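You operate a simulated robot arm through the tools that you are given. There is no shell and no other tool.

You run a simulated two-armed robot. Do the job below in one go: nothing can be reset, and whatever is moved stays where it is left.

## Task
On the top of the blue bench, fold the cloth in half.

The check looks at the end state, three seconds after you hand in, the way a careful person would. Anything else that was tipped, shoved, dropped, spilled or broken makes it a failure. Flat cloth is picked up by pressing the open fingertips on it (5 to 10 N) and closing them slowly along it; thin cloth reads only 2 to 8 mm in the jaws.

## Robot
Two 7-joint arms with four-finger grippers on one trunk, on a base that drives. Base frame: it is fixed to the floor where the robot stands at the start and does not move with it; the origin is under the middle of the robot, x ahead of it, y to its left, z up. Lengths are in mm, angles in rad, forces in N, time in s.
The left shoulder is at the start at [40, 181, 1130], the right one opposite. With the tool pointing down near the work surface each hand reaches from about 320 to 840 mm from the robot's upright axis, wherever it stands, measured 20 degrees to its own side. Places, roughly: cloth [-3750, 500, 750]; top of the blue bench [-3500, 700, 900]. Payload 3.67 kg a hand.
Tool frame (each hand has its own): the origin (TCP) lies between the finger pads and is the grasp point; the fingertips stand 28 mm ahead of it; z points along the fingers, y is the line along which they close. Largest opening 112 mm; the body of the gripper starts 73 mm behind the TCP.
Orientation is that of the tool frame in the base frame, as a unit quaternion [w, x, y, z]. With the fingers straight down and closing along the base's y, the tool's x points along the base's -x, its y along +y and its z along -z.

## Interface
- The arms move only by the tool drive_tool. It takes "left_moves", "right_moves" or both (then of equal length, played together; a hand with none holds still); each is a list of rows, each a list of 7 numbers: the shift along the tool's x, y, z in mm, then the turn, a rotation vector about the tool's x, y, z in rad, then the finger opening in mm, from 0 to 112. In form: [[dx, dy, dz, rx, ry, rz, fingers], ...]. A call has 1 to 20 rows; each row is the pose to reach, as a shift and turn from the pose commanded when the call began, along the tool's axes at that moment. Rows are played at 5 a second. More than 50 mm and 0.15 rad between two rows, or a gripper value outside its range, and nothing of the call is played. A pose out of reach is approached as far as the arm can. The call stops where the force on the tool passes 40 N (or 10 N more than at its start, if that is more) or the arm is blocked; 0.2 s more then pass. Each finger halts on what it meets, pressing with about 39 N; the grip force reading is that of the motor and also rises with nothing between the fingers. The clock runs only during rows and for 0.2 s after the last one: add rows that repeat a pose to give the fingers time. It gives the time, the measured TCP pose, the force on the tool (base axes), the opening and the grip force at its end, in the units of the frame above (readings bear some noise), with the torque about the TCP (base axes, N m) and any sound that the robot's microphone picked up.
- Cameras (640 x 400 px; columns grow to the right, rows downward): "scene" is now at [113.1, -8.4, 1367.7]; the picture's right is [-0.09, -1.00, 0.00], its down [-0.48, 0.04, -0.87] and it looks along [0.87, -0.08, -0.49] (base axes); focal length 289 px, centre (320, 200). "left" rides on the left gripper at [60, 18, -104] in its tool frame; the picture's right is [-0.29, 0.96, 0.00], its down [-0.80, -0.24, -0.55] and it looks along [-0.53, -0.16, 0.83] (tool axes); focal length 234 px, centre (320, 200). "right" rides on the right gripper at [60, -18, -104] in its tool frame; the picture's right is [0.29, 0.96, 0.00], its down [-0.80, 0.24, -0.55] and it looks along [-0.53, 0.16, 0.83] (tool axes); focal length 234 px, centre (320, 200). There is no depth. A picture from a camera that has moved, and an enlarged one, comes with that camera's place and axes in the base frame and with its lens.
- capture(camera): a new picture of that camera. It takes no simulated time.
- lift_body(by): slides the trunk up (or, below 0, down) by that many mm; the arms and the scene camera ride with it, the base frame stays. It gives what a move gives, with no picture.
- drive_base(legs): drives the robot by 1 to 6 legs, each [ahead, left, turn to the left] in mm, mm and rad, along the robot's own axes; the way and the turn of a leg run together, so that a leg with both is an arc; at most 1500 mm and 3.142 rad a leg. The arms and the cameras ride along, it lands a little off, and it stops where it bumps. It gives what a move gives.
- head_to(pan, tilt): turns the head with the scene camera to pan (to the left, within 1.501 rad either way) and tilt (down, from -0.506 to 1.204), counted from straight ahead of the robot. It gives what a move gives.
- close_up(camera, box): a new picture of the part [left, top, right, bottom] of that camera's present view, enlarged. It takes no simulated time.
- finish_job(): hands the job in; it is judged then, once.

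Places have to be worked out from the pictures, the camera data and where the tool is seen. Open the grippers and draw the arms clear of the work before you hand the job in, unless the task says otherwise.

The tools are called after "Emit:" by a JSON object that holds its "method" and its "body". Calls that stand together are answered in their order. drive_tool: Moves the arms, as the interface text tells. Its arguments: {"type":"object","properties":{"left_moves":{"type":"array","items":{"type":"array","items":{"type":"number"}}},"right_moves":{"type":"array","items":{"type":"array","items":{"type":"number"}}}},"required":[]} The other tools are called the same way: lift_body (by) slides the trunk up or down; drive_base (legs) drives the base; head_to (pan, tilt) turns the head that bears the scene camera; capture (camera) takes a picture; close_up (camera, box) takes an enlarged picture of a part of a camera's view; finish_job () hands the job in.

At the start:

```text
t: 0.0
left_eef_pos: [608.3, 245.7, 1006.0]
left_tcp_rot: [0.0, -0.001, 1.0, 0.0]
left_contact_force: [-1.2, -0.2, 0.4]
left_wrist_torque: [0.0, -0.03, 0.0]
left_grip_width: 112.1
left_grasp_force: 0.0
right_eef_pos: [557.1, -184.8, 1012.6]
right_tcp_rot: [0.0, -0.001, 1.0, 0.0]
right_contact_force: [0.3, 0.1, -0.6]
right_wrist_torque: [-0.05, 0.02, 0.0]
right_grip_width: 112.0
right_grasp_force: 0.0
trunk travel left (down, up): [-250.0, 264.0]
robot x, y, heading: [-3.0, 0.4, 0.003]
head pan, tilt: [-0.091, 0.508]
```

scene: 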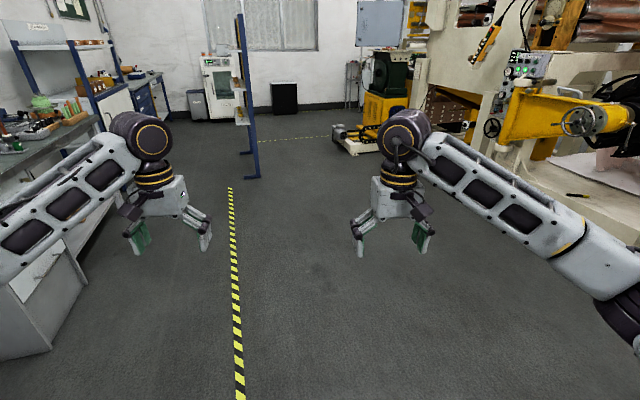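
right: 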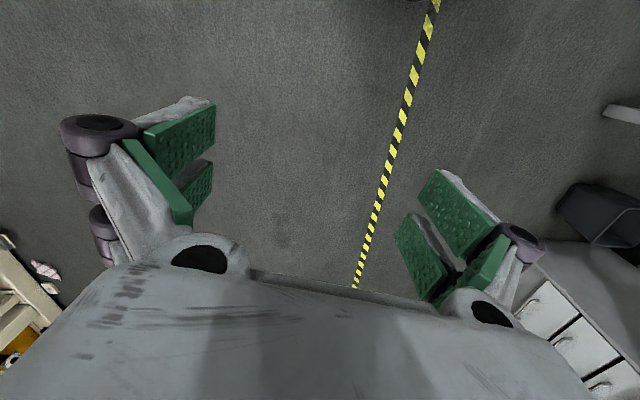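
left: 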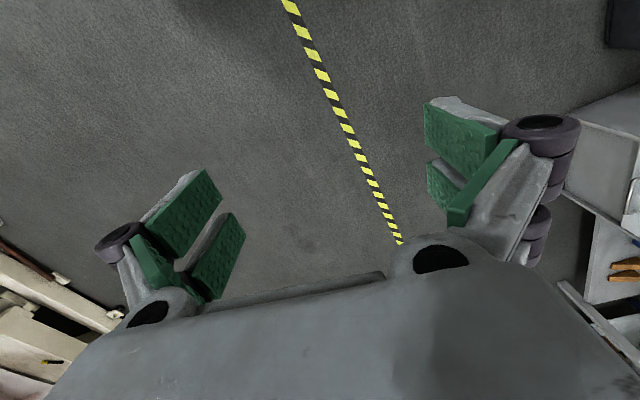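

The pictures show only the area ahead, and the cloth and blue bench are about 3.7 m behind me. I'll turn the head to both sides to see the way before turning the base.

Emit:
{"method": "head_to", "body": {"pan": 1.5, "tilt": 0.4}}

Emit:
{"method": "capture", "body": {"camera": "scene"}}

Emit:
{"method": "head_to", "body": {"pan": -1.5, "tilt": 0.4}}

Emit:
{"method": "capture", "body": {"camera": "scene"}}

```text
t: 1.7
left_eef_pos: [609.0, 245.2, 1004.9]
left_tcp_rot: [0.0, 0.0, 1.0, 0.001]
left_contact_force: [0.1, -0.1, -0.5]
left_wrist_torque: [0.0, 0.01, -0.02]
left_grip_width: 112.0
left_grasp_force: 0.1
right_eef_pos: [556.8, -187.4, 1011.4]
right_tcp_rot: [0.0, 0.0, 1.0, 0.001]
right_contact_force: [0.8, 0.2, 0.2]
right_wrist_torque: [0.02, -0.02, 0.01]
right_grip_width: 112.1
right_grasp_force: 0.1
trunk travel left (down, up): [-250.0, 264.0]
robot x, y, heading: [1.0, -0.4, 0.002]
head pan, tilt: [1.499, 0.4]
```

```text
taken
camera scene: at [29.3, 92.1, 1377.6], right [1.0, -0.07, 0.0], down [-0.03, -0.39, -0.92], along [0.07, 0.92, -0.39], focal length 289 px, centre (320, 200)
```

scene: 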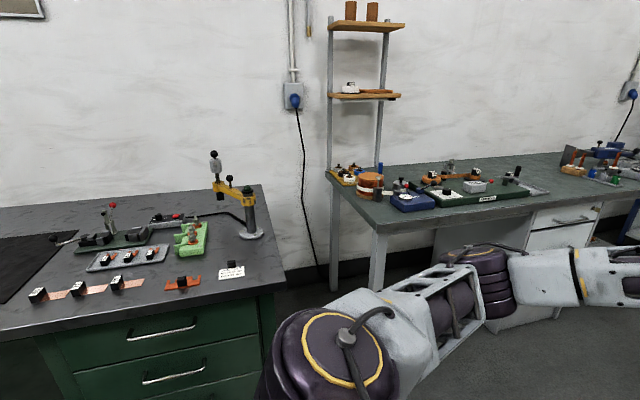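

```text
t: 4.3
left_eef_pos: [608.7, 246.2, 1005.7]
left_tcp_rot: [0.0, 0.0, 1.0, 0.001]
left_contact_force: [0.1, 0.2, -0.1]
left_wrist_torque: [0.02, 0.01, -0.01]
left_grip_width: 111.9
left_grasp_force: 0.0
right_eef_pos: [557.5, -187.6, 1011.8]
right_tcp_rot: [0.0, -0.001, 1.0, 0.001]
right_contact_force: [0.2, 0.7, -0.7]
right_wrist_torque: [0.0, -0.02, 0.01]
right_grip_width: 111.8
right_grasp_force: 0.0
trunk travel left (down, up): [-250.0, 264.0]
robot x, y, heading: [-0.7, -0.4, -0.003]
head pan, tilt: [-1.499, 0.4]
```

```text
taken
camera scene: at [29.3, -92.7, 1377.7], right [-1.0, -0.07, 0.0], down [-0.03, 0.39, -0.92], along [0.07, -0.92, -0.39], focal length 289 px, centre (320, 200)
```

scene: 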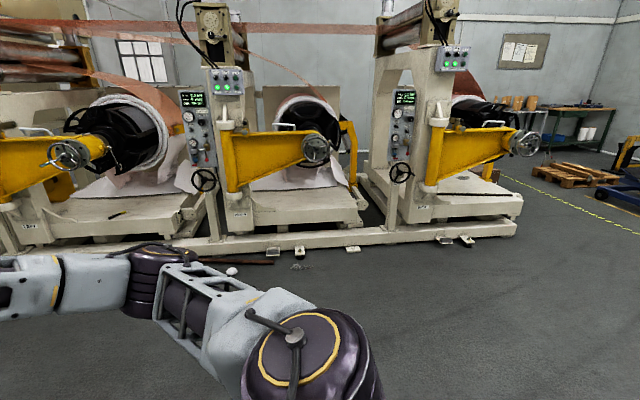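

The workbenches at my left have their front edge at about y = 670, while the right side is open out to about y = -2200. I'll shift to the right a little, turn right by a quarter and look along the way back.

Emit:
{"method": "drive_base", "body": {"legs": [[0, -300, 0], [0, 0, -1.57]]}}

Emit:
{"method": "head_to", "body": {"pan": -1.3, "tilt": 0.4}}

Emit:
{"method": "capture", "body": {"camera": "scene"}}

Emit:
{"method": "head_to", "body": {"pan": -0.5, "tilt": 0.4}}

Emit:
{"method": "capture", "body": {"camera": "scene"}}

```text
t: 10.6
left_eef_pos: [236.8, -905.7, 1006.6]
left_tcp_rot: [0.0, 0.712, 0.702, 0.0]
left_contact_force: [-0.6, 0.2, -0.2]
left_wrist_torque: [-0.03, 0.0, 0.02]
left_grip_width: 112.2
left_grasp_force: 0.0
right_eef_pos: [-193.1, -850.5, 1011.7]
right_tcp_rot: [0.0, 0.711, 0.703, 0.0]
right_contact_force: [0.0, 0.2, 0.6]
right_wrist_torque: [-0.01, 0.0, 0.0]
right_grip_width: 112.4
right_grasp_force: 0.0
trunk travel left (down, up): [-250.0, 264.0]
robot x, y, heading: [-3.5, -295.2, -1.583]
head pan, tilt: [-1.499, 0.4]
```

```text
t: 11.3
left_eef_pos: [237.6, -906.3, 1004.8]
left_tcp_rot: [0.001, 0.712, 0.702, 0.0]
left_contact_force: [1.4, 0.1, 0.6]
left_wrist_torque: [0.05, 0.0, 0.0]
left_grip_width: 111.8
left_grasp_force: 0.0
right_eef_pos: [-193.1, -850.1, 1010.3]
right_tcp_rot: [0.0, 0.711, 0.703, -0.001]
right_contact_force: [-0.2, 0.2, -0.3]
right_wrist_torque: [0.02, 0.0, 0.01]
right_grip_width: 112.1
right_grasp_force: 0.1
trunk travel left (down, up): [-250.0, 264.0]
robot x, y, heading: [0.6, -294.9, -1.582]
head pan, tilt: [-1.3, 0.4]
```

```text
taken
camera scene: at [-88.0, -339.7, 1377.7], right [-0.25, 0.97, 0.0], down [0.38, 0.1, -0.92], along [-0.89, -0.23, -0.39], focal length 289 px, centre (320, 200)
```

scene: 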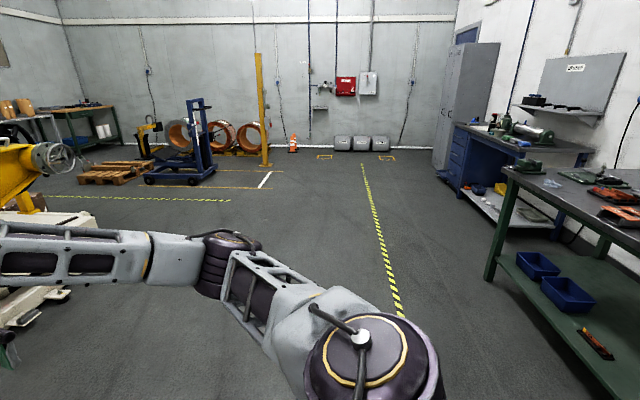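

```text
t: 12.4
left_eef_pos: [237.7, -906.0, 1005.6]
left_tcp_rot: [0.0, 0.711, 0.703, 0.0]
left_contact_force: [-0.6, 0.1, 0.1]
left_wrist_torque: [-0.01, 0.01, 0.02]
left_grip_width: 111.9
left_grasp_force: 0.1
right_eef_pos: [-194.3, -849.6, 1011.1]
right_tcp_rot: [0.0, 0.712, 0.702, 0.001]
right_contact_force: [-0.6, -0.2, 0.0]
right_wrist_torque: [-0.02, -0.03, 0.01]
right_grip_width: 111.7
right_grasp_force: 0.1
trunk travel left (down, up): [-250.0, 264.0]
robot x, y, heading: [1.4, -294.6, -1.586]
head pan, tilt: [-0.499, 0.4]
```

```text
taken
camera scene: at [-43.9, -396.8, 1377.6], right [-0.87, 0.49, 0.0], down [0.19, 0.34, -0.92], along [-0.45, -0.8, -0.39], focal length 289 px, centre (320, 200)
```

scene: 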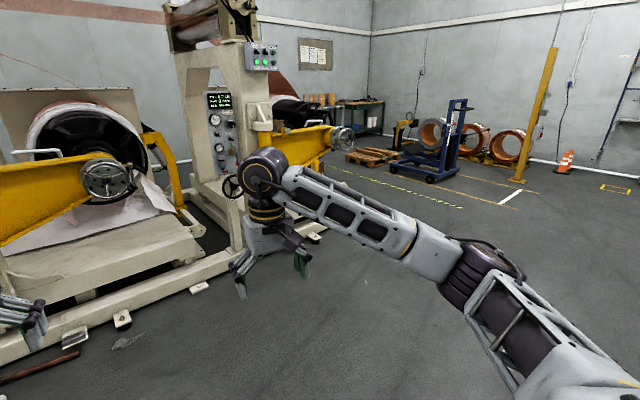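

The corridor towards -x is clear: the blue bench stands along the +y wall past the green one, whose front edge is at about y = 400. I'll turn the rest of the way to face -x and look at the bench region.

Emit:
{"method": "drive_base", "body": {"legs": [[0, 0, -1.56]]}}

Emit:
{"method": "head_to", "body": {"pan": -0.3, "tilt": 0.35}}

Emit:
{"method": "capture", "body": {"camera": "scene"}}

Emit:
{"method": "close_up", "body": {"camera": "scene", "box": [320, 60, 640, 260]}}

```text
t: 17.0
left_eef_pos: [-608.8, -539.2, 1006.0]
left_tcp_rot: [0.0, 1.0, -0.001, 0.0]
left_contact_force: [0.3, -0.4, 0.2]
left_wrist_torque: [0.01, 0.01, 0.0]
left_grip_width: 111.9
left_grasp_force: 0.0
right_eef_pos: [-556.9, -107.8, 1010.6]
right_tcp_rot: [0.001, 1.0, -0.002, 0.0]
right_contact_force: [0.5, 0.0, -0.6]
right_wrist_torque: [0.01, 0.01, 0.02]
right_grip_width: 112.0
right_grasp_force: 0.1
trunk travel left (down, up): [-250.0, 264.0]
robot x, y, heading: [0.5, -292.4, 3.137]
head pan, tilt: [-0.499, 0.4]
```

```text
t: 17.8
left_eef_pos: [-610.4, -540.1, 1005.6]
left_tcp_rot: [0.0, 1.0, -0.001, -0.001]
left_contact_force: [0.1, -0.1, -0.3]
left_wrist_torque: [0.0, 0.02, -0.01]
left_grip_width: 112.0
left_grasp_force: 0.0
right_eef_pos: [-557.0, -107.4, 1011.8]
right_tcp_rot: [0.0, 1.0, -0.002, 0.0]
right_contact_force: [0.2, -0.5, -0.1]
right_wrist_torque: [0.02, 0.02, 0.02]
right_grip_width: 111.9
right_grasp_force: 0.2
trunk travel left (down, up): [-250.0, 264.0]
robot x, y, heading: [-3.5, -295.8, 3.141]
head pan, tilt: [-0.3, 0.351]
```

```text
taken
camera scene: at [-107.5, -267.8, 1382.2], right [0.3, 0.95, 0.0], down [0.33, -0.1, -0.94], along [-0.9, 0.28, -0.34], focal length 289 px, centre (320, 200)
```

scene: 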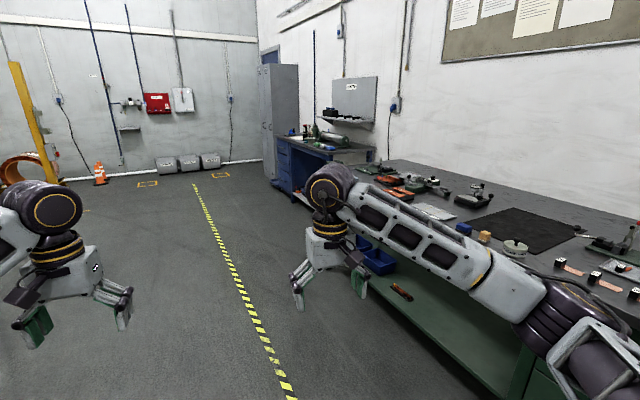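

```text
2.00 times, centred on (480, 160) of scene
camera zoom: at [-107.5, -267.8, 1382.2], right [0.3, 0.95, 0.0], down [0.33, -0.1, -0.94], along [-0.9, 0.28, -0.34], focal length 577 px, centre (0, 280)
```

zoom: 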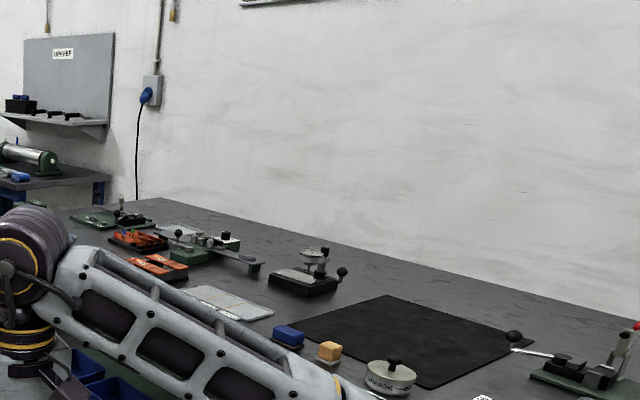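

The corridor ahead is open along the hazard tape. I'll shift a little away from the green bench and drive 2 m ahead, then look at the blue bench.

Emit:
{"method": "drive_base", "body": {"legs": [[0, 150, 0], [1200, 0, 0], [1000, 0, 0]]}}

Emit:
{"method": "head_to", "body": {"pan": -0.65, "tilt": 0.4}}

Emit:
{"method": "capture", "body": {"camera": "scene"}}

Emit:
{"method": "close_up", "body": {"camera": "scene", "box": [160, 50, 480, 250]}}

```text
t: 29.9
left_eef_pos: [-2810.9, -642.1, 1005.5]
left_tcp_rot: [0.0, 1.0, -0.013, 0.001]
left_contact_force: [0.2, -0.3, 0.0]
left_wrist_torque: [0.0, -0.01, 0.01]
left_grip_width: 112.0
left_grasp_force: 0.3
right_eef_pos: [-2746.7, -211.9, 1010.8]
right_tcp_rot: [0.0, 1.0, -0.013, 0.0]
right_contact_force: [-0.7, 0.6, -0.5]
right_wrist_torque: [0.01, 0.01, -0.01]
right_grip_width: 111.9
right_grasp_force: 0.1
trunk travel left (down, up): [-250.0, 264.0]
robot x, y, heading: [-2194.3, -415.3, 3.117]
head pan, tilt: [-0.3, 0.351]
```

```text
t: 30.8
left_eef_pos: [-2809.5, -640.6, 1006.4]
left_tcp_rot: [0.0, 1.0, -0.013, 0.0]
left_contact_force: [0.3, -0.1, 0.4]
left_wrist_torque: [0.0, 0.01, 0.02]
left_grip_width: 111.8
left_grasp_force: 0.0
right_eef_pos: [-2747.3, -212.0, 1011.7]
right_tcp_rot: [0.001, 1.0, -0.014, 0.001]
right_contact_force: [-0.8, 0.5, -0.8]
right_wrist_torque: [0.0, 0.01, -0.01]
right_grip_width: 111.9
right_grasp_force: 0.1
trunk travel left (down, up): [-250.0, 264.0]
robot x, y, heading: [-2195.4, -412.8, 3.116]
head pan, tilt: [-0.649, 0.4]
```

```text
taken
camera scene: at [-2285.8, -353.9, 1377.7], right [0.62, 0.78, 0.0], down [0.3, -0.24, -0.92], along [-0.72, 0.58, -0.39], focal length 289 px, centre (320, 200)
```

scene: 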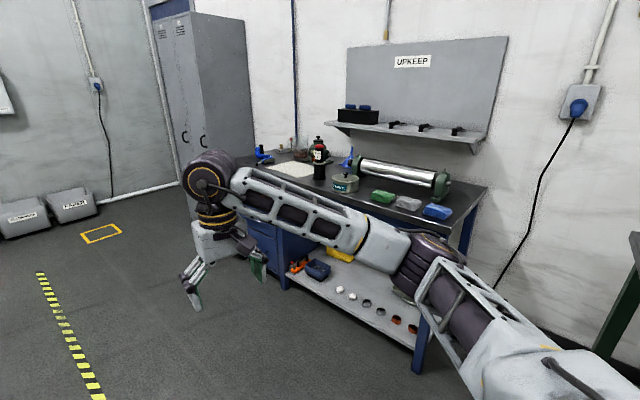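

```text
2.00 times, centred on (320, 150) of scene
camera zoom: at [-2285.8, -353.9, 1377.7], right [0.62, 0.78, 0.0], down [0.3, -0.24, -0.92], along [-0.72, 0.58, -0.39], focal length 577 px, centre (320, 300)
```

zoom: 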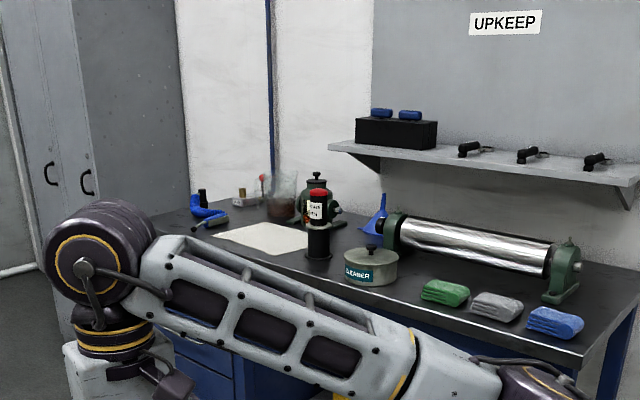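

The cloth looks like the pale flat rectangle near the front left of the blue bench, at about x = -3700, y = 550. I'll back off from the bench a bit, drive to about x = -3550 and turn to face it.

Emit:
{"method": "drive_base", "body": {"legs": [[0, 150, 0], [1350, 0, 0], [0, 0, -1.55]]}}

Emit:
{"method": "head_to", "body": {"pan": 0.0, "tilt": 0.4}}

Emit:
{"method": "capture", "body": {"camera": "scene"}}

Emit:
{"method": "close_up", "body": {"camera": "scene", "box": [160, 50, 480, 250]}}

```text
t: 43.0
left_eef_pos: [-3731.7, 104.4, 1004.5]
left_tcp_rot: [0.0, -0.678, 0.735, 0.0]
left_contact_force: [0.4, -0.5, -0.3]
left_wrist_torque: [0.0, 0.03, 0.01]
left_grip_width: 112.0
left_grasp_force: 0.1
right_eef_pos: [-3307.4, 18.1, 1011.1]
right_tcp_rot: [0.0, -0.677, 0.736, 0.001]
right_contact_force: [-0.9, -0.2, -1.4]
right_wrist_torque: [0.01, 0.02, -0.01]
right_grip_width: 111.9
right_grasp_force: 0.1
trunk travel left (down, up): [-250.0, 264.0]
robot x, y, heading: [-3538.1, -527.8, 1.492]
head pan, tilt: [-0.649, 0.4]
```

```text
t: 44.0
left_eef_pos: [-3733.1, 106.1, 1004.3]
left_tcp_rot: [0.0, -0.678, 0.735, 0.001]
left_contact_force: [0.6, -0.3, 0.0]
left_wrist_torque: [-0.03, 0.06, 0.01]
left_grip_width: 112.4
left_grasp_force: 0.1
right_eef_pos: [-3305.7, 18.5, 1011.9]
right_tcp_rot: [0.0, -0.677, 0.736, 0.001]
right_contact_force: [-0.4, -0.2, 1.0]
right_wrist_torque: [-0.01, 0.0, -0.02]
right_grip_width: 111.7
right_grasp_force: 0.0
trunk travel left (down, up): [-250.0, 264.0]
robot x, y, heading: [-3536.2, -523.3, 1.493]
head pan, tilt: [0.0, 0.4]
```

```text
taken
camera scene: at [-3525.3, -409.5, 1377.6], right [1.0, -0.08, 0.0], down [-0.03, -0.39, -0.92], along [0.08, 0.92, -0.39], focal length 289 px, centre (320, 200)
```

scene: 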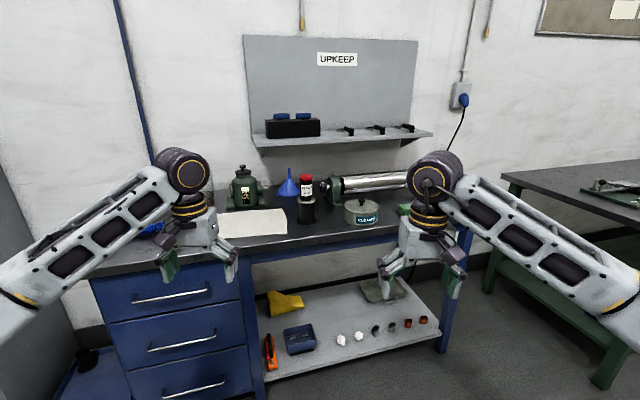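

```text
2.00 times, centred on (320, 150) of scene
camera zoom: at [-3525.3, -409.5, 1377.6], right [1.0, -0.08, 0.0], down [-0.03, -0.39, -0.92], along [0.08, 0.92, -0.39], focal length 577 px, centre (320, 300)
```

zoom: 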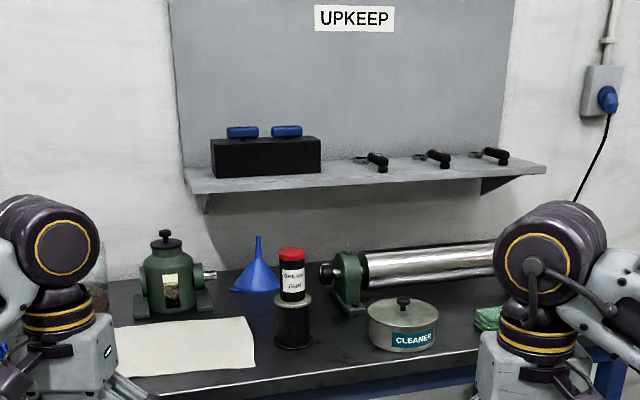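

From two views the bench top comes out at z ≈ 857 with its front edge at y ≈ 420. The cloth spans roughly x -3830..-3570, y 505..735, with a green jack right behind it, so I'll raise the trunk for arm clearance and a steeper view.

Emit:
{"method": "lift_body", "body": {"by": 200}}

Emit:
{"method": "drive_base", "body": {"legs": [[0, 0, 0.078], [0, 160, 0], [250, 0, 0]]}}

Emit:
{"method": "head_to", "body": {"pan": 0.0, "tilt": 0.75}}

Emit:
{"method": "capture", "body": {"camera": "scene"}}

Emit:
{"method": "close_up", "body": {"camera": "scene", "box": [160, 50, 480, 250]}}

Emit:
{"method": "capture", "body": {"camera": "left"}}

Emit:
{"method": "capture", "body": {"camera": "right"}}

```text
t: 46.2
left_eef_pos: [-3733.4, 105.5, 1205.8]
left_tcp_rot: [0.0, -0.678, 0.735, -0.001]
left_contact_force: [0.1, -1.3, 0.4]
left_wrist_torque: [0.01, -0.02, -0.02]
left_grip_width: 112.1
left_grasp_force: 0.0
right_eef_pos: [-3305.2, 18.4, 1210.9]
right_tcp_rot: [0.0, -0.677, 0.736, 0.0]
right_contact_force: [0.3, -0.3, 0.1]
right_wrist_torque: [-0.02, 0.02, -0.01]
right_grip_width: 112.0
right_grasp_force: 0.2
trunk travel left (down, up): [-450.0, 64.0]
robot x, y, heading: [-3537.9, -521.2, 1.494]
head pan, tilt: [0.0, 0.4]
```

```text
t: 49.6
left_eef_pos: [-3935.4, 334.8, 1206.4]
left_tcp_rot: [0.0, -0.703, 0.711, 0.0]
left_contact_force: [-0.1, 0.3, 0.1]
left_wrist_torque: [-0.02, 0.0, 0.05]
left_grip_width: 111.9
left_grasp_force: 0.0
right_eef_pos: [-3503.3, 277.7, 1212.6]
right_tcp_rot: [0.0, -0.703, 0.711, 0.0]
right_contact_force: [0.6, -0.6, -0.9]
right_wrist_torque: [0.04, 0.02, -0.01]
right_grip_width: 111.9
right_grasp_force: 0.0
trunk travel left (down, up): [-450.0, 64.0]
robot x, y, heading: [-3695.0, -275.4, 1.562]
head pan, tilt: [0.0, 0.4]
```

```text
t: 50.4
left_eef_pos: [-3934.8, 334.8, 1205.4]
left_tcp_rot: [-0.001, -0.703, 0.711, 0.0]
left_contact_force: [-0.5, -0.6, 0.8]
left_wrist_torque: [0.01, 0.0, 0.02]
left_grip_width: 112.0
left_grasp_force: 0.1
right_eef_pos: [-3503.7, 279.5, 1210.0]
right_tcp_rot: [0.0, -0.704, 0.711, 0.0]
right_contact_force: [0.1, 0.7, -0.3]
right_wrist_torque: [0.0, 0.01, 0.01]
right_grip_width: 112.0
right_grasp_force: 0.0
trunk travel left (down, up): [-450.0, 64.0]
robot x, y, heading: [-3696.8, -276.5, 1.557]
head pan, tilt: [0.0, 0.75]
```

```text
taken
camera scene: at [-3692.1, -172.5, 1546.6], right [1.0, -0.01, 0.0], down [-0.01, -0.68, -0.73], along [0.01, 0.73, -0.68], focal length 289 px, centre (320, 200)
```

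scene: 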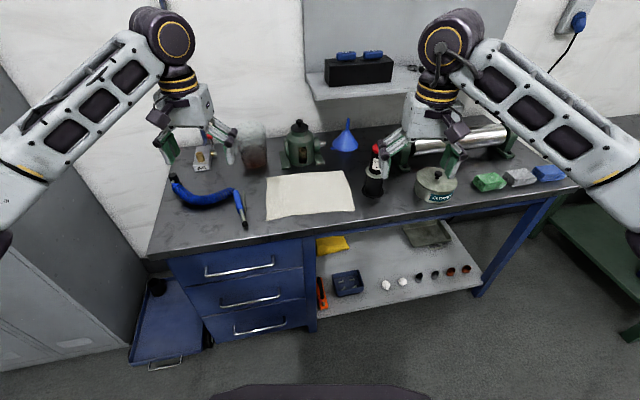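

```text
2.00 times, centred on (320, 150) of scene
camera zoom: at [-3692.1, -172.5, 1546.6], right [1.0, -0.01, 0.0], down [-0.01, -0.68, -0.73], along [0.01, 0.73, -0.68], focal length 577 px, centre (320, 300)
```

zoom: 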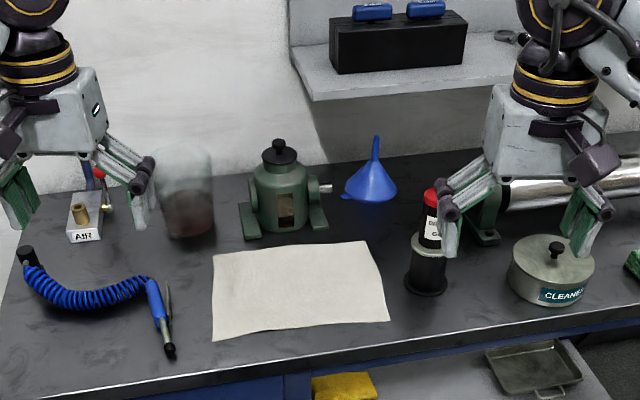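

```text
taken
camera left: at [-3953.6, 275.2, 1310.1], right [-0.95, 0.3, 0.0], down [0.25, 0.8, 0.55], along [0.16, 0.53, -0.83], focal length 234 px, centre (320, 200)
```

left: 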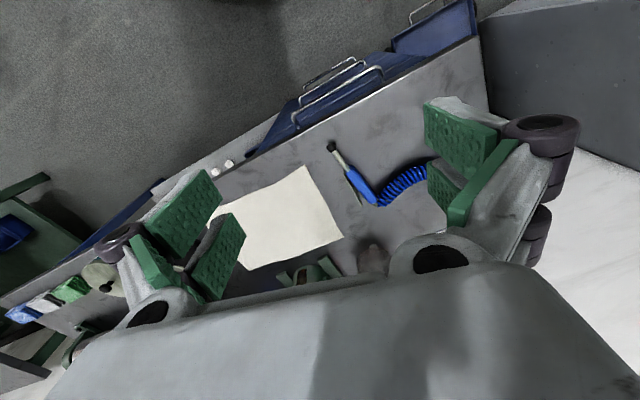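

```text
taken
camera right: at [-3485.0, 220.5, 1315.1], right [-0.96, -0.28, 0.0], down [-0.23, 0.8, 0.55], along [-0.15, 0.53, -0.83], focal length 234 px, centre (320, 200)
```

right: 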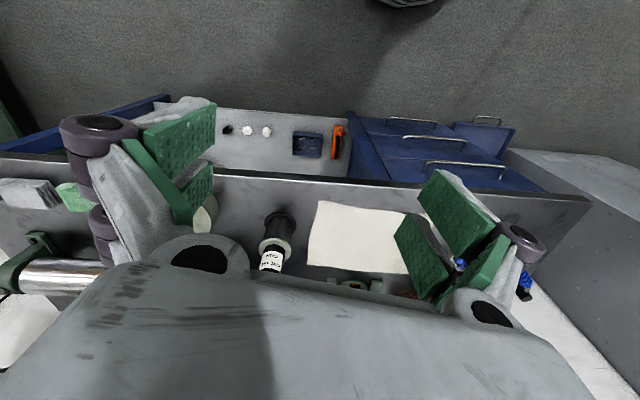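

The cloth is a 300 x 225 mm rectangle, turned about 0.15 rad: corners near (-3861,469), (-3566,515), (-3587,738), (-3885,696), with the bench front edge at y ≈ 412. I'll look straight down to see how much room the base has before the bench.

Emit:
{"method": "head_to", "body": {"pan": 0.0, "tilt": 1.2}}

Emit:
{"method": "capture", "body": {"camera": "scene"}}

```text
t: 51.3
left_eef_pos: [-3935.2, 335.0, 1206.2]
left_tcp_rot: [0.0, -0.704, 0.711, 0.0]
left_contact_force: [-0.4, 0.4, -0.5]
left_wrist_torque: [-0.01, 0.02, 0.01]
left_grip_width: 111.8
left_grasp_force: 0.0
right_eef_pos: [-3503.2, 278.8, 1211.3]
right_tcp_rot: [0.0, -0.704, 0.71, -0.001]
right_contact_force: [0.4, -0.3, 0.1]
right_wrist_torque: [0.01, -0.02, 0.02]
right_grip_width: 112.0
right_grasp_force: 0.1
trunk travel left (down, up): [-450.0, 64.0]
robot x, y, heading: [-3696.6, -277.8, 1.564]
head pan, tilt: [0.0, 1.201]
```

```text
taken
camera scene: at [-3692.4, -200.3, 1514.9], right [1.0, -0.01, 0.0], down [-0.01, -0.93, -0.36], along [0.0, 0.36, -0.93], focal length 289 px, centre (320, 200)
```

scene: 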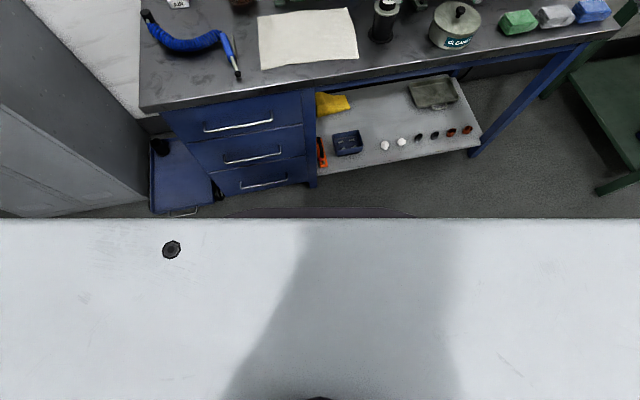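

The wrist camera shows the base's rounded front about 290 mm ahead of its axis, so standing at y ≈ 25 leaves a gap to the bench. I'll turn to line up with the cloth's edges (heading ≈ 1.724) and drive up in front of it with the arms still high.

Emit:
{"method": "drive_base", "body": {"legs": [[0, 0, 0.16], [0, -106, 0], [200, 0, 0]]}}

Emit:
{"method": "head_to", "body": {"pan": 0.0, "tilt": 0.95}}

Emit:
{"method": "capture", "body": {"camera": "scene"}}

Emit:
{"method": "capture", "body": {"camera": "left"}}

Emit:
{"method": "capture", "body": {"camera": "right"}}

```text
t: 54.4
left_eef_pos: [-3951.3, 502.1, 1206.8]
left_tcp_rot: [0.0, 0.757, -0.653, -0.001]
left_contact_force: [-0.5, -0.5, -0.2]
left_wrist_torque: [0.02, -0.02, -0.01]
left_grip_width: 112.0
left_grasp_force: 0.0
right_eef_pos: [-3515.2, 514.8, 1213.0]
right_tcp_rot: [0.0, 0.757, -0.653, -0.001]
right_contact_force: [-0.6, -0.5, -0.7]
right_wrist_torque: [0.0, 0.03, 0.02]
right_grip_width: 112.1
right_grasp_force: 0.0
trunk travel left (down, up): [-450.0, 64.0]
robot x, y, heading: [-3617.5, -61.7, 1.717]
head pan, tilt: [0.0, 1.201]
```

```text
t: 55.2
left_eef_pos: [-3950.8, 505.4, 1205.3]
left_tcp_rot: [0.0, 0.758, -0.653, 0.001]
left_contact_force: [-0.1, -0.3, -1.0]
left_wrist_torque: [-0.03, -0.04, -0.01]
left_grip_width: 111.9
left_grasp_force: 0.0
right_eef_pos: [-3515.2, 516.6, 1210.7]
right_tcp_rot: [-0.001, 0.758, -0.653, 0.0]
right_contact_force: [0.3, 0.8, -0.1]
right_wrist_torque: [-0.03, 0.02, 0.02]
right_grip_width: 112.0
right_grasp_force: 0.0
trunk travel left (down, up): [-450.0, 64.0]
robot x, y, heading: [-3620.1, -61.1, 1.722]
head pan, tilt: [0.0, 0.949]
```

```text
taken
camera scene: at [-3629.5, 31.6, 1530.9], right [0.99, 0.15, 0.0], down [0.12, -0.81, -0.58], along [-0.09, 0.57, -0.81], focal length 289 px, centre (320, 200)
```

scene: 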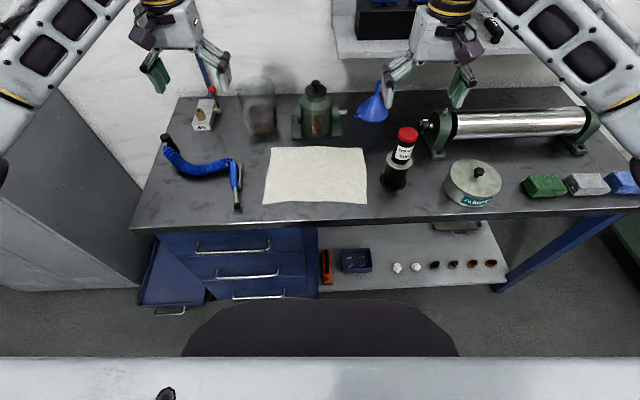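

```text
taken
camera left: at [-3959.9, 442.8, 1309.9], right [-0.99, 0.14, 0.0], down [0.12, 0.82, 0.55], along [0.08, 0.55, -0.83], focal length 234 px, centre (320, 200)
```

left: 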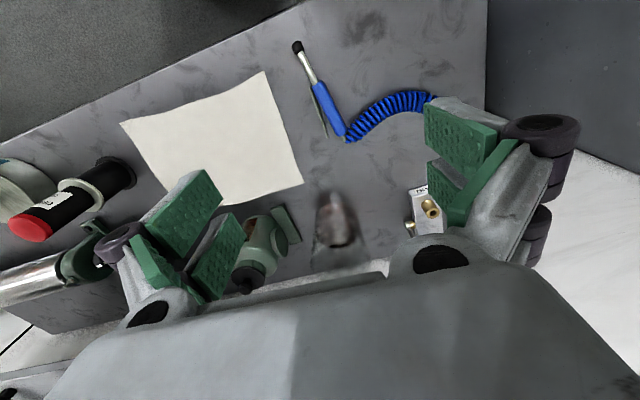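

```text
taken
camera right: at [-3488.1, 462.3, 1315.0], right [-0.9, -0.43, 0.0], down [-0.35, 0.75, 0.55], along [-0.24, 0.5, -0.83], focal length 234 px, centre (320, 200)
```

right: 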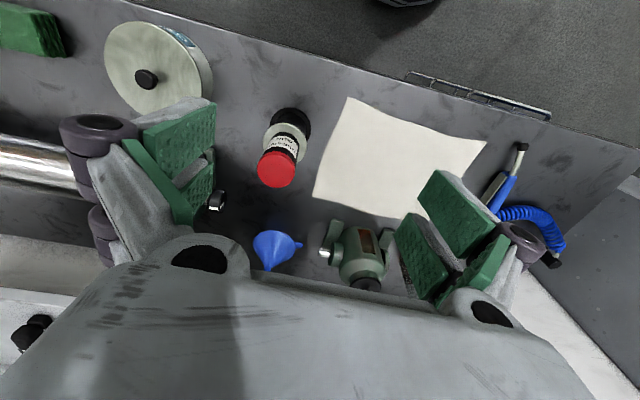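

The cloth now squares up with my view. Standing about 70 mm closer puts its near edge at about 490 and its far edge at about 715 mm ahead of me, with room left before the bench, so I'll drive that and re-measure.

Emit:
{"method": "drive_base", "body": {"legs": [[70, 0, 0]]}}

Emit:
{"method": "head_to", "body": {"pan": 0.0, "tilt": 1.0}}

Emit:
{"method": "capture", "body": {"camera": "scene"}}

Emit:
{"method": "close_up", "body": {"camera": "scene", "box": [200, 80, 440, 230]}}

Emit:
{"method": "capture", "body": {"camera": "right"}}

Emit:
{"method": "capture", "body": {"camera": "left"}}

```text
t: 56.2
left_eef_pos: [-3961.9, 568.2, 1207.5]
left_tcp_rot: [-0.001, 0.758, -0.652, -0.001]
left_contact_force: [-0.6, -0.6, -0.1]
left_wrist_torque: [0.05, 0.02, 0.01]
left_grip_width: 111.8
left_grasp_force: 0.1
right_eef_pos: [-3526.7, 580.4, 1213.7]
right_tcp_rot: [-0.003, 0.759, -0.652, -0.002]
right_contact_force: [0.1, -0.5, 0.3]
right_wrist_torque: [0.03, 0.02, -0.01]
right_grip_width: 112.1
right_grasp_force: 0.0
trunk travel left (down, up): [-450.0, 64.0]
robot x, y, heading: [-3629.5, 5.7, 1.725]
head pan, tilt: [0.0, 0.949]
```

```text
t: 56.9
left_eef_pos: [-3961.5, 571.8, 1206.4]
left_tcp_rot: [0.0, 0.759, -0.651, 0.001]
left_contact_force: [0.0, 0.6, -0.2]
left_wrist_torque: [0.0, 0.02, 0.0]
left_grip_width: 111.9
left_grasp_force: 0.1
right_eef_pos: [-3527.7, 584.3, 1212.4]
right_tcp_rot: [0.0, 0.758, -0.652, 0.0]
right_contact_force: [-0.6, 0.6, -0.8]
right_wrist_torque: [0.0, -0.01, -0.01]
right_grip_width: 112.0
right_grasp_force: 0.1
trunk travel left (down, up): [-450.0, 64.0]
robot x, y, heading: [-3626.8, 5.5, 1.721]
head pan, tilt: [0.0, 1.0]
```

```text
taken
camera scene: at [-3639.3, 94.6, 1527.5], right [0.99, 0.15, 0.0], down [0.13, -0.83, -0.54], along [-0.08, 0.53, -0.84], focal length 289 px, centre (320, 200)
```

scene: 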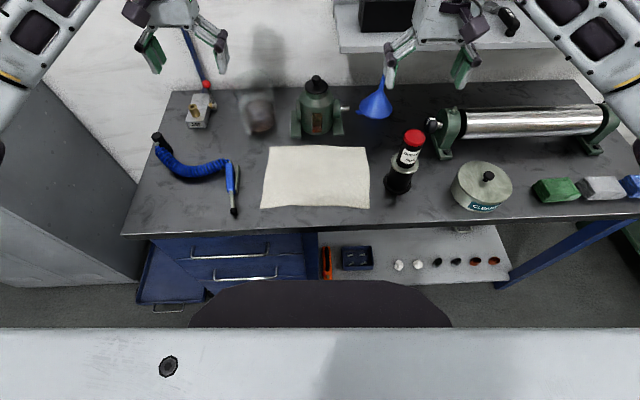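

```text
2.67 times, centred on (320, 155) of scene
camera zoom: at [-3639.3, 94.6, 1527.5], right [0.99, 0.15, 0.0], down [0.13, -0.83, -0.54], along [-0.08, 0.53, -0.84], focal length 770 px, centre (320, 320)
```

zoom: 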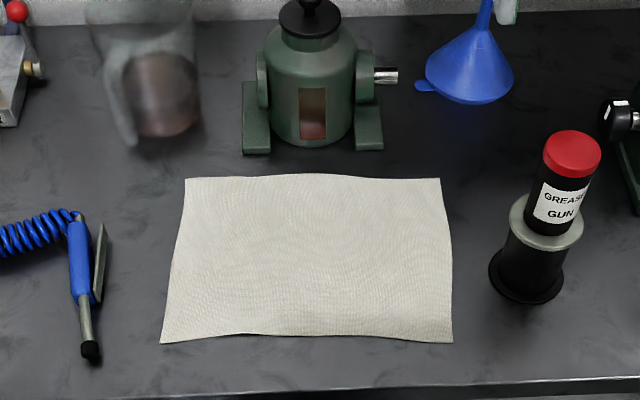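

```text
taken
camera right: at [-3499.4, 528.8, 1316.0], right [-0.9, -0.43, 0.0], down [-0.36, 0.75, 0.56], along [-0.24, 0.5, -0.83], focal length 234 px, centre (320, 200)
```

right: 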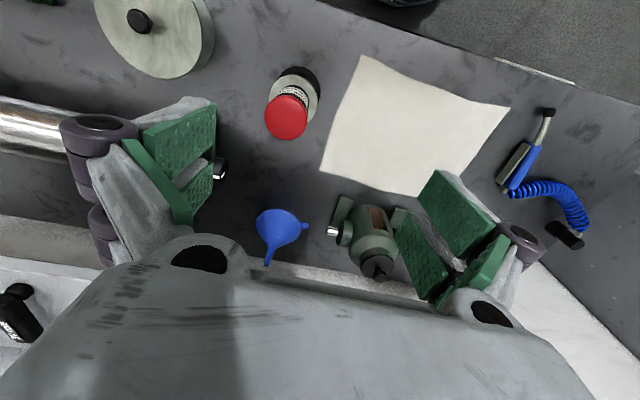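

```text
taken
camera left: at [-3971.3, 508.2, 1311.0], right [-0.99, 0.14, 0.0], down [0.12, 0.82, 0.55], along [0.08, 0.55, -0.83], focal length 234 px, centre (320, 200)
```

left: 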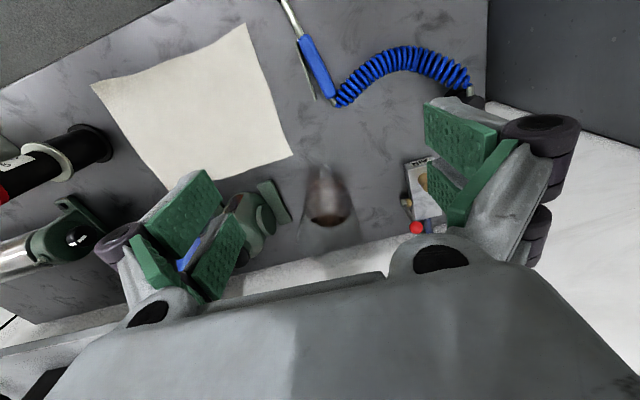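

The cloth in my own axes spans 494 to 717 mm ahead and +160 to -138 mm sideways; the jack's feet begin at 759 mm ahead, and the grease gun (top at z ≈ 1042) stands to the right. I'll fold the near edge over to the far one with both hands, so I first turn both grippers 90° (closing along the fold direction) and bring them above the near corners at height.

Emit:
{"method": "drive_tool", "body": {"left_moves": [[8, -9, 0, 0, 0, -0.131, 100], [15, -18, 0, 0, 0, -0.262, 90], [23, -26, 0, 0, 0, -0.393, 80], [30, -35, 0, 0, 0, -0.524, 70], [38, -44, 0, 0, 0, -0.655, 60], [45, -53, 0, 0, 0, -0.786, 50], [53, -62, 0, 0, 0, -0.917, 40], [61, -71, 0, 0, 0, -1.048, 40], [68, -79, 0, 0, 0, -1.178, 40], [76, -88, 0, 0, 0, -1.309, 40], [83, -97, 0, 0, 0, -1.44, 40], [91, -106, 0, 0, 0, -1.571, 40], [91, -106, 0, 0, 0, -1.571, 40]], "right_moves": [[3, 6, 0, 0, 0, 0.131, 100], [6, 12, 0, 0, 0, 0.262, 90], [10, 18, 0, 0, 0, 0.393, 80], [13, 24, 0, 0, 0, 0.524, 70], [16, 30, 0, 0, 0, 0.655, 60], [19, 37, 0, 0, 0, 0.786, 50], [22, 43, 0, 0, 0, 0.917, 40], [25, 49, 0, 0, 0, 1.048, 40], [29, 55, 0, 0, 0, 1.178, 40], [32, 61, 0, 0, 0, 1.309, 40], [35, 67, 0, 0, 0, 1.44, 40], [38, 73, 0, 0, 0, 1.571, 40], [38, 73, 0, 0, 0, 1.571, 40]]}}

Emit:
{"method": "capture", "body": {"camera": "scene"}}

Emit:
{"method": "capture", "body": {"camera": "left"}}

Emit:
{"method": "capture", "body": {"camera": "right"}}

```text
t: 59.7
left_eef_pos: [-3844.8, 499.0, 1207.4]
left_tcp_rot: [0.0, 0.997, 0.077, 0.0]
left_contact_force: [-0.2, 0.4, -0.2]
left_wrist_torque: [0.0, -0.01, -0.02]
left_grip_width: 40.1
left_grasp_force: 0.1
right_eef_pos: [-3593.1, 537.3, 1212.5]
right_tcp_rot: [0.0, -0.075, 0.997, 0.001]
right_contact_force: [-0.6, 0.8, -0.7]
right_wrist_torque: [0.03, -0.02, 0.01]
right_grip_width: 40.0
right_grasp_force: 0.0
trunk travel left (down, up): [-450.0, 64.0]
robot x, y, heading: [-3628.5, 5.3, 1.719]
head pan, tilt: [0.0, 1.0]
```

```text
taken
camera scene: at [-3639.5, 95.4, 1527.4], right [0.99, 0.15, 0.0], down [0.13, -0.83, -0.54], along [-0.08, 0.53, -0.84], focal length 289 px, centre (320, 200)
```

scene: 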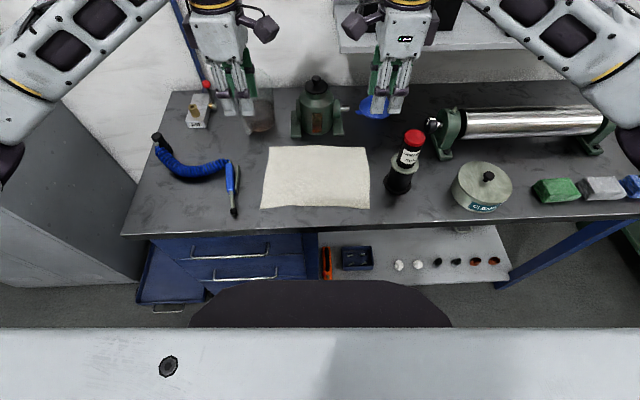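

```text
taken
camera left: at [-3782.4, 488.6, 1311.7], right [-0.14, -0.99, 0.0], down [-0.82, 0.12, 0.55], along [-0.55, 0.08, -0.83], focal length 234 px, centre (320, 200)
```

left: 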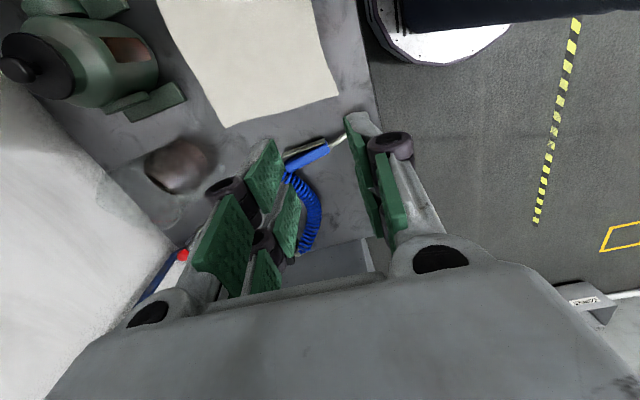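

```text
taken
camera right: at [-3648.7, 510.7, 1315.7], right [-0.43, 0.9, 0.0], down [0.75, 0.35, 0.55], along [0.5, 0.24, -0.83], focal length 234 px, centre (320, 200)
```

right: 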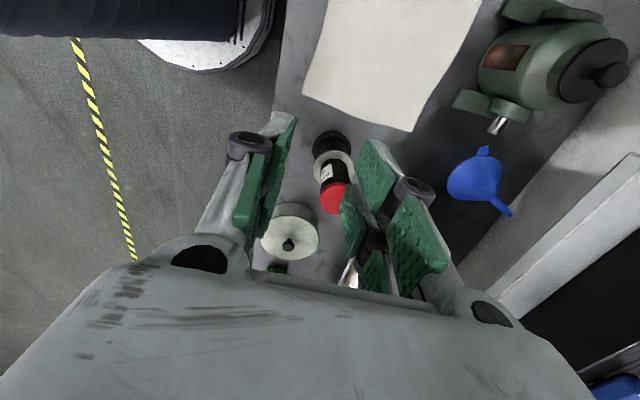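

Both grippers are turned and hang above the near corners with the fingers 40 mm apart. I'll lower both straight down to about 30 mm above the bench top and look again.

Emit:
{"method": "drive_tool", "body": {"left_moves": [[0, 0, 48, 0, 0, 0, 40], [0, 0, 96, 0, 0, 0, 40], [0, 0, 144, 0, 0, 0, 40], [0, 0, 192, 0, 0, 0, 40], [0, 0, 240, 0, 0, 0, 40], [0, 0, 275, 0, 0, 0, 40], [0, 0, 290, 0, 0, 0, 40]], "right_moves": [[0, 0, 48, 0, 0, 0, 40], [0, 0, 96, 0, 0, 0, 40], [0, 0, 144, 0, 0, 0, 40], [0, 0, 192, 0, 0, 0, 40], [0, 0, 240, 0, 0, 0, 40], [0, 0, 280, 0, 0, 0, 40], [0, 0, 295, 0, 0, 0, 40]]}}

Emit:
{"method": "capture", "body": {"camera": "scene"}}

Emit:
{"method": "close_up", "body": {"camera": "scene", "box": [200, 80, 440, 230]}}

Emit:
{"method": "capture", "body": {"camera": "left"}}

Emit:
{"method": "capture", "body": {"camera": "right"}}

```text
t: 61.3
left_eef_pos: [-3843.9, 496.6, 915.7]
left_tcp_rot: [0.0, 0.997, 0.077, 0.0]
left_contact_force: [0.0, -0.8, -0.5]
left_wrist_torque: [0.03, 0.01, -0.01]
left_grip_width: 40.0
left_grasp_force: 0.1
right_eef_pos: [-3594.3, 538.4, 917.7]
right_tcp_rot: [0.001, -0.076, 0.997, 0.001]
right_contact_force: [0.7, -0.1, 0.6]
right_wrist_torque: [-0.01, 0.03, -0.01]
right_grip_width: 39.9
right_grasp_force: 0.2
trunk travel left (down, up): [-450.0, 64.0]
robot x, y, heading: [-3627.6, 11.3, 1.725]
head pan, tilt: [0.0, 1.0]
```

```text
taken
camera scene: at [-3639.2, 95.3, 1527.5], right [0.99, 0.15, 0.0], down [0.13, -0.83, -0.54], along [-0.08, 0.53, -0.84], focal length 289 px, centre (320, 200)
```

scene: 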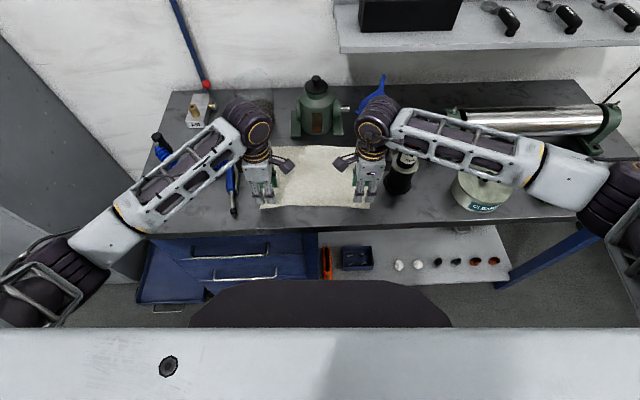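

```text
2.67 times, centred on (320, 155) of scene
camera zoom: at [-3639.2, 95.3, 1527.5], right [0.99, 0.15, 0.0], down [0.13, -0.83, -0.54], along [-0.08, 0.53, -0.84], focal length 770 px, centre (320, 320)
```

zoom: 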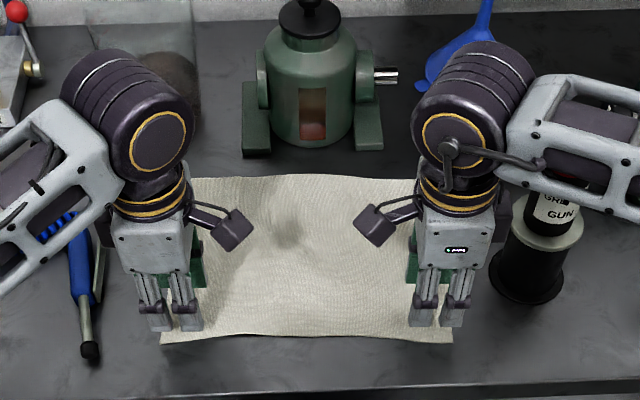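

```text
taken
camera left: at [-3781.7, 487.6, 1020.4], right [-0.14, -0.99, 0.0], down [-0.82, 0.12, 0.55], along [-0.55, 0.08, -0.83], focal length 234 px, centre (320, 200)
```

left: 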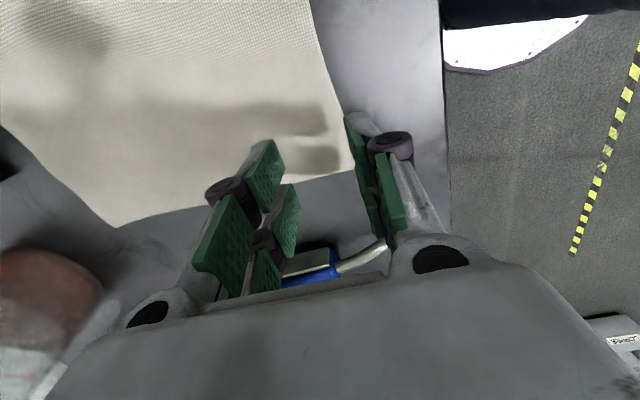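

```text
taken
camera right: at [-3650.3, 513.0, 1021.9], right [-0.43, 0.9, 0.0], down [0.75, 0.36, 0.55], along [0.5, 0.24, -0.83], focal length 234 px, centre (320, 200)
```

right: 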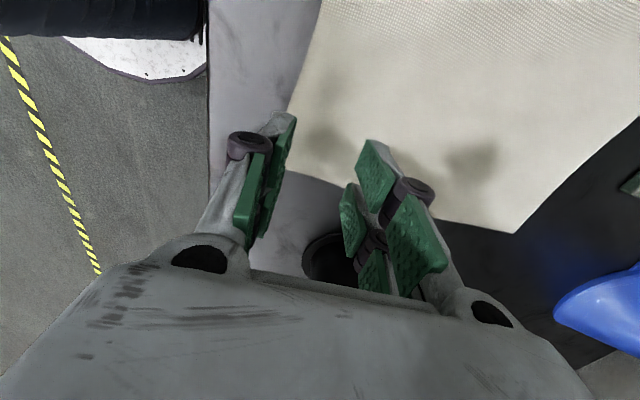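

Seen from the wrist cameras, the near edge lies 20 mm on the robot side of the left TCP and about 29 mm at the right one. I'll set the opening to 30 mm, shift each hand so that the near finger sits just inside the edge, and come down to a few mm above the cloth.

Emit:
{"method": "drive_tool", "body": {"left_moves": [[0, -2, 0, 0, 0, 0, 30], [0, -2, 10, 0, 0, 0, 30], [0, -2, 20, 0, 0, 0, 30]], "right_moves": [[0, -7, 0, 0, 0, 0, 30], [0, -7, 10, 0, 0, 0, 30], [0, -7, 20, 0, 0, 0, 30]]}}

Emit:
{"method": "capture", "body": {"camera": "left"}}

Emit:
{"method": "capture", "body": {"camera": "right"}}

Emit:
{"method": "close_up", "body": {"camera": "scene", "box": [230, 120, 410, 232]}}

```text
t: 62.1
left_eef_pos: [-3843.7, 499.2, 894.6]
left_tcp_rot: [0.0, 0.997, 0.076, 0.0]
left_contact_force: [0.3, -0.3, 0.4]
left_wrist_torque: [-0.04, -0.03, 0.03]
left_grip_width: 30.2
left_grasp_force: 0.0
right_eef_pos: [-3593.4, 530.1, 896.6]
right_tcp_rot: [0.0, -0.075, 0.997, 0.001]
right_contact_force: [-0.2, -0.6, 0.5]
right_wrist_torque: [0.02, -0.01, -0.02]
right_grip_width: 30.1
right_grasp_force: 0.2
trunk travel left (down, up): [-450.0, 64.0]
robot x, y, heading: [-3628.8, 9.0, 1.718]
head pan, tilt: [0.0, 1.0]
```

```text
taken
camera left: at [-3782.4, 489.5, 999.7], right [-0.14, -0.99, 0.0], down [-0.82, 0.12, 0.55], along [-0.55, 0.08, -0.83], focal length 234 px, centre (320, 200)
```

left: 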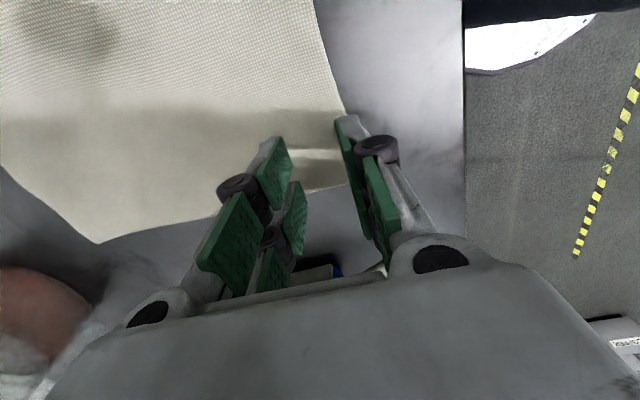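

```text
taken
camera right: at [-3648.7, 504.6, 1001.0], right [-0.43, 0.9, 0.0], down [0.75, 0.36, 0.55], along [0.5, 0.24, -0.83], focal length 234 px, centre (320, 200)
```

right: 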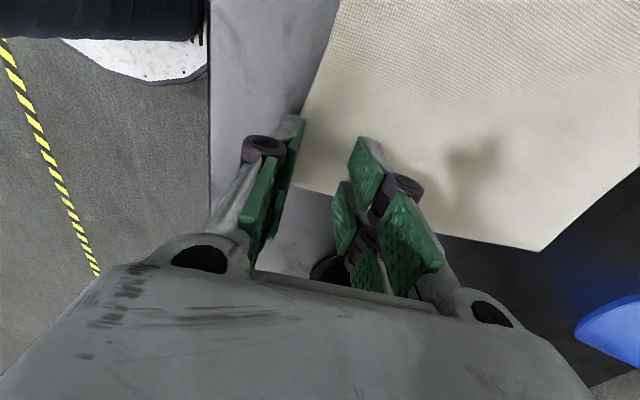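

```text
3.56 times, centred on (320, 176) of scene
camera zoom: at [-3639.6, 95.4, 1527.4], right [0.99, 0.15, 0.0], down [0.13, -0.83, -0.54], along [-0.08, 0.53, -0.84], focal length 1026 px, centre (320, 285)
```

zoom: 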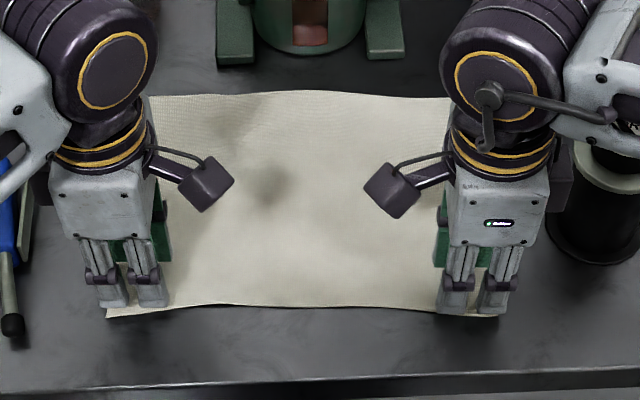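

Both near fingers now stand right over the edge strip (the edge about 2 mm beyond the finger's middle). I'll go down in small steps until the fingertips press on the cloth.

Emit:
{"method": "drive_tool", "body": {"left_moves": [[0, 0, 3, 0, 0, 0, 30], [0, 0, 6, 0, 0, 0, 30], [0, 0, 6, 0, 0, 0, 30]], "right_moves": [[0, 0, 3, 0, 0, 0, 30], [0, 0, 6, 0, 0, 0, 30], [0, 0, 6, 0, 0, 0, 30]]}}

```text
t: 62.9
left_eef_pos: [-3844.0, 499.2, 890.0]
left_tcp_rot: [0.0, 0.997, 0.074, 0.0]
left_contact_force: [0.3, -1.0, -0.6]
left_wrist_torque: [-0.01, -0.02, 0.01]
left_grip_width: 29.8
left_grasp_force: 0.0
right_eef_pos: [-3593.8, 529.2, 890.8]
right_tcp_rot: [-0.001, -0.075, 0.997, 0.001]
right_contact_force: [0.0, 0.1, 0.6]
right_wrist_torque: [-0.01, -0.01, -0.01]
right_grip_width: 30.0
right_grasp_force: 0.0
trunk travel left (down, up): [-450.0, 64.0]
robot x, y, heading: [-3626.8, 7.8, 1.723]
head pan, tilt: [0.0, 1.0]
```

No contact yet at TCP z ≈ 890. I'll go on down in 2 mm steps.

Emit:
{"method": "drive_tool", "body": {"left_moves": [[0, 0, 2, 0, 0, 0, 30], [0, 0, 2, 0, 0, 0, 30]], "right_moves": [[0, 0, 2, 0, 0, 0, 30], [0, 0, 2, 0, 0, 0, 30]]}}

Emit:
{"method": "drive_tool", "body": {"left_moves": [[0, 0, 2, 0, 0, 0, 30], [0, 0, 2, 0, 0, 0, 30]], "right_moves": [[0, 0, 2, 0, 0, 0, 30], [0, 0, 2, 0, 0, 0, 30]]}}

```text
t: 63.5
left_eef_pos: [-3845.0, 498.3, 888.9]
left_tcp_rot: [-0.002, 0.997, 0.075, 0.0]
left_contact_force: [-0.4, 0.1, 12.5]
left_wrist_torque: [-0.16, 0.01, 0.0]
left_grip_width: 29.9
left_grasp_force: 0.0
right_eef_pos: [-3593.2, 529.0, 889.2]
right_tcp_rot: [0.001, -0.075, 0.997, 0.001]
right_contact_force: [1.1, -0.2, 0.4]
right_wrist_torque: [-0.01, 0.0, -0.03]
right_grip_width: 30.0
right_grasp_force: 0.1
trunk travel left (down, up): [-450.0, 64.0]
robot x, y, heading: [-3629.6, 5.4, 1.723]
head pan, tilt: [0.0, 1.0]
```

```text
t: 64.1
left_eef_pos: [-3843.8, 496.8, 887.3]
left_tcp_rot: [-0.003, 0.997, 0.075, 0.0]
left_contact_force: [-1.6, 1.1, 33.4]
left_wrist_torque: [0.09, 0.16, -0.05]
left_grip_width: 30.9
left_grasp_force: 4.9
right_eef_pos: [-3592.9, 527.7, 888.3]
right_tcp_rot: [-0.001, -0.075, 0.997, 0.001]
right_contact_force: [-0.2, -0.5, 3.5]
right_wrist_torque: [-0.01, -0.03, 0.01]
right_grip_width: 29.9
right_grasp_force: 0.2
trunk travel left (down, up): [-450.0, 64.0]
robot x, y, heading: [-3629.2, 10.2, 1.718]
head pan, tilt: [0.0, 1.0]
```

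The left fingers press with 33 N and the right ones with 3.5 N, so the cloth surface is at tip height of about 860. I'll ease the left hand up 2.4 mm and set the right one 0.5 mm lower to get about 8 N each.

Emit:
{"method": "drive_tool", "body": {"left_moves": [[0, 0, -2.4, 0, 0, 0, 30], [0, 0, -2.4, 0, 0, 0, 30]], "right_moves": [[0, 0, 0.4, 0, 0, 0, 30], [0, 0, 0.4, 0, 0, 0, 30]]}}

```text
t: 64.7
left_eef_pos: [-3844.0, 497.5, 888.7]
left_tcp_rot: [-0.001, 0.997, 0.074, 0.0]
left_contact_force: [-0.1, 2.7, 20.3]
left_wrist_torque: [0.14, 0.07, -0.02]
left_grip_width: 30.5
left_grasp_force: 0.0
right_eef_pos: [-3593.2, 529.1, 888.3]
right_tcp_rot: [-0.001, -0.075, 0.997, 0.003]
right_contact_force: [0.3, -1.3, 12.5]
right_wrist_torque: [-0.14, -0.14, -0.02]
right_grip_width: 30.0
right_grasp_force: 0.4
trunk travel left (down, up): [-450.0, 64.0]
robot x, y, heading: [-3630.1, 8.1, 1.725]
head pan, tilt: [0.0, 1.0]
```

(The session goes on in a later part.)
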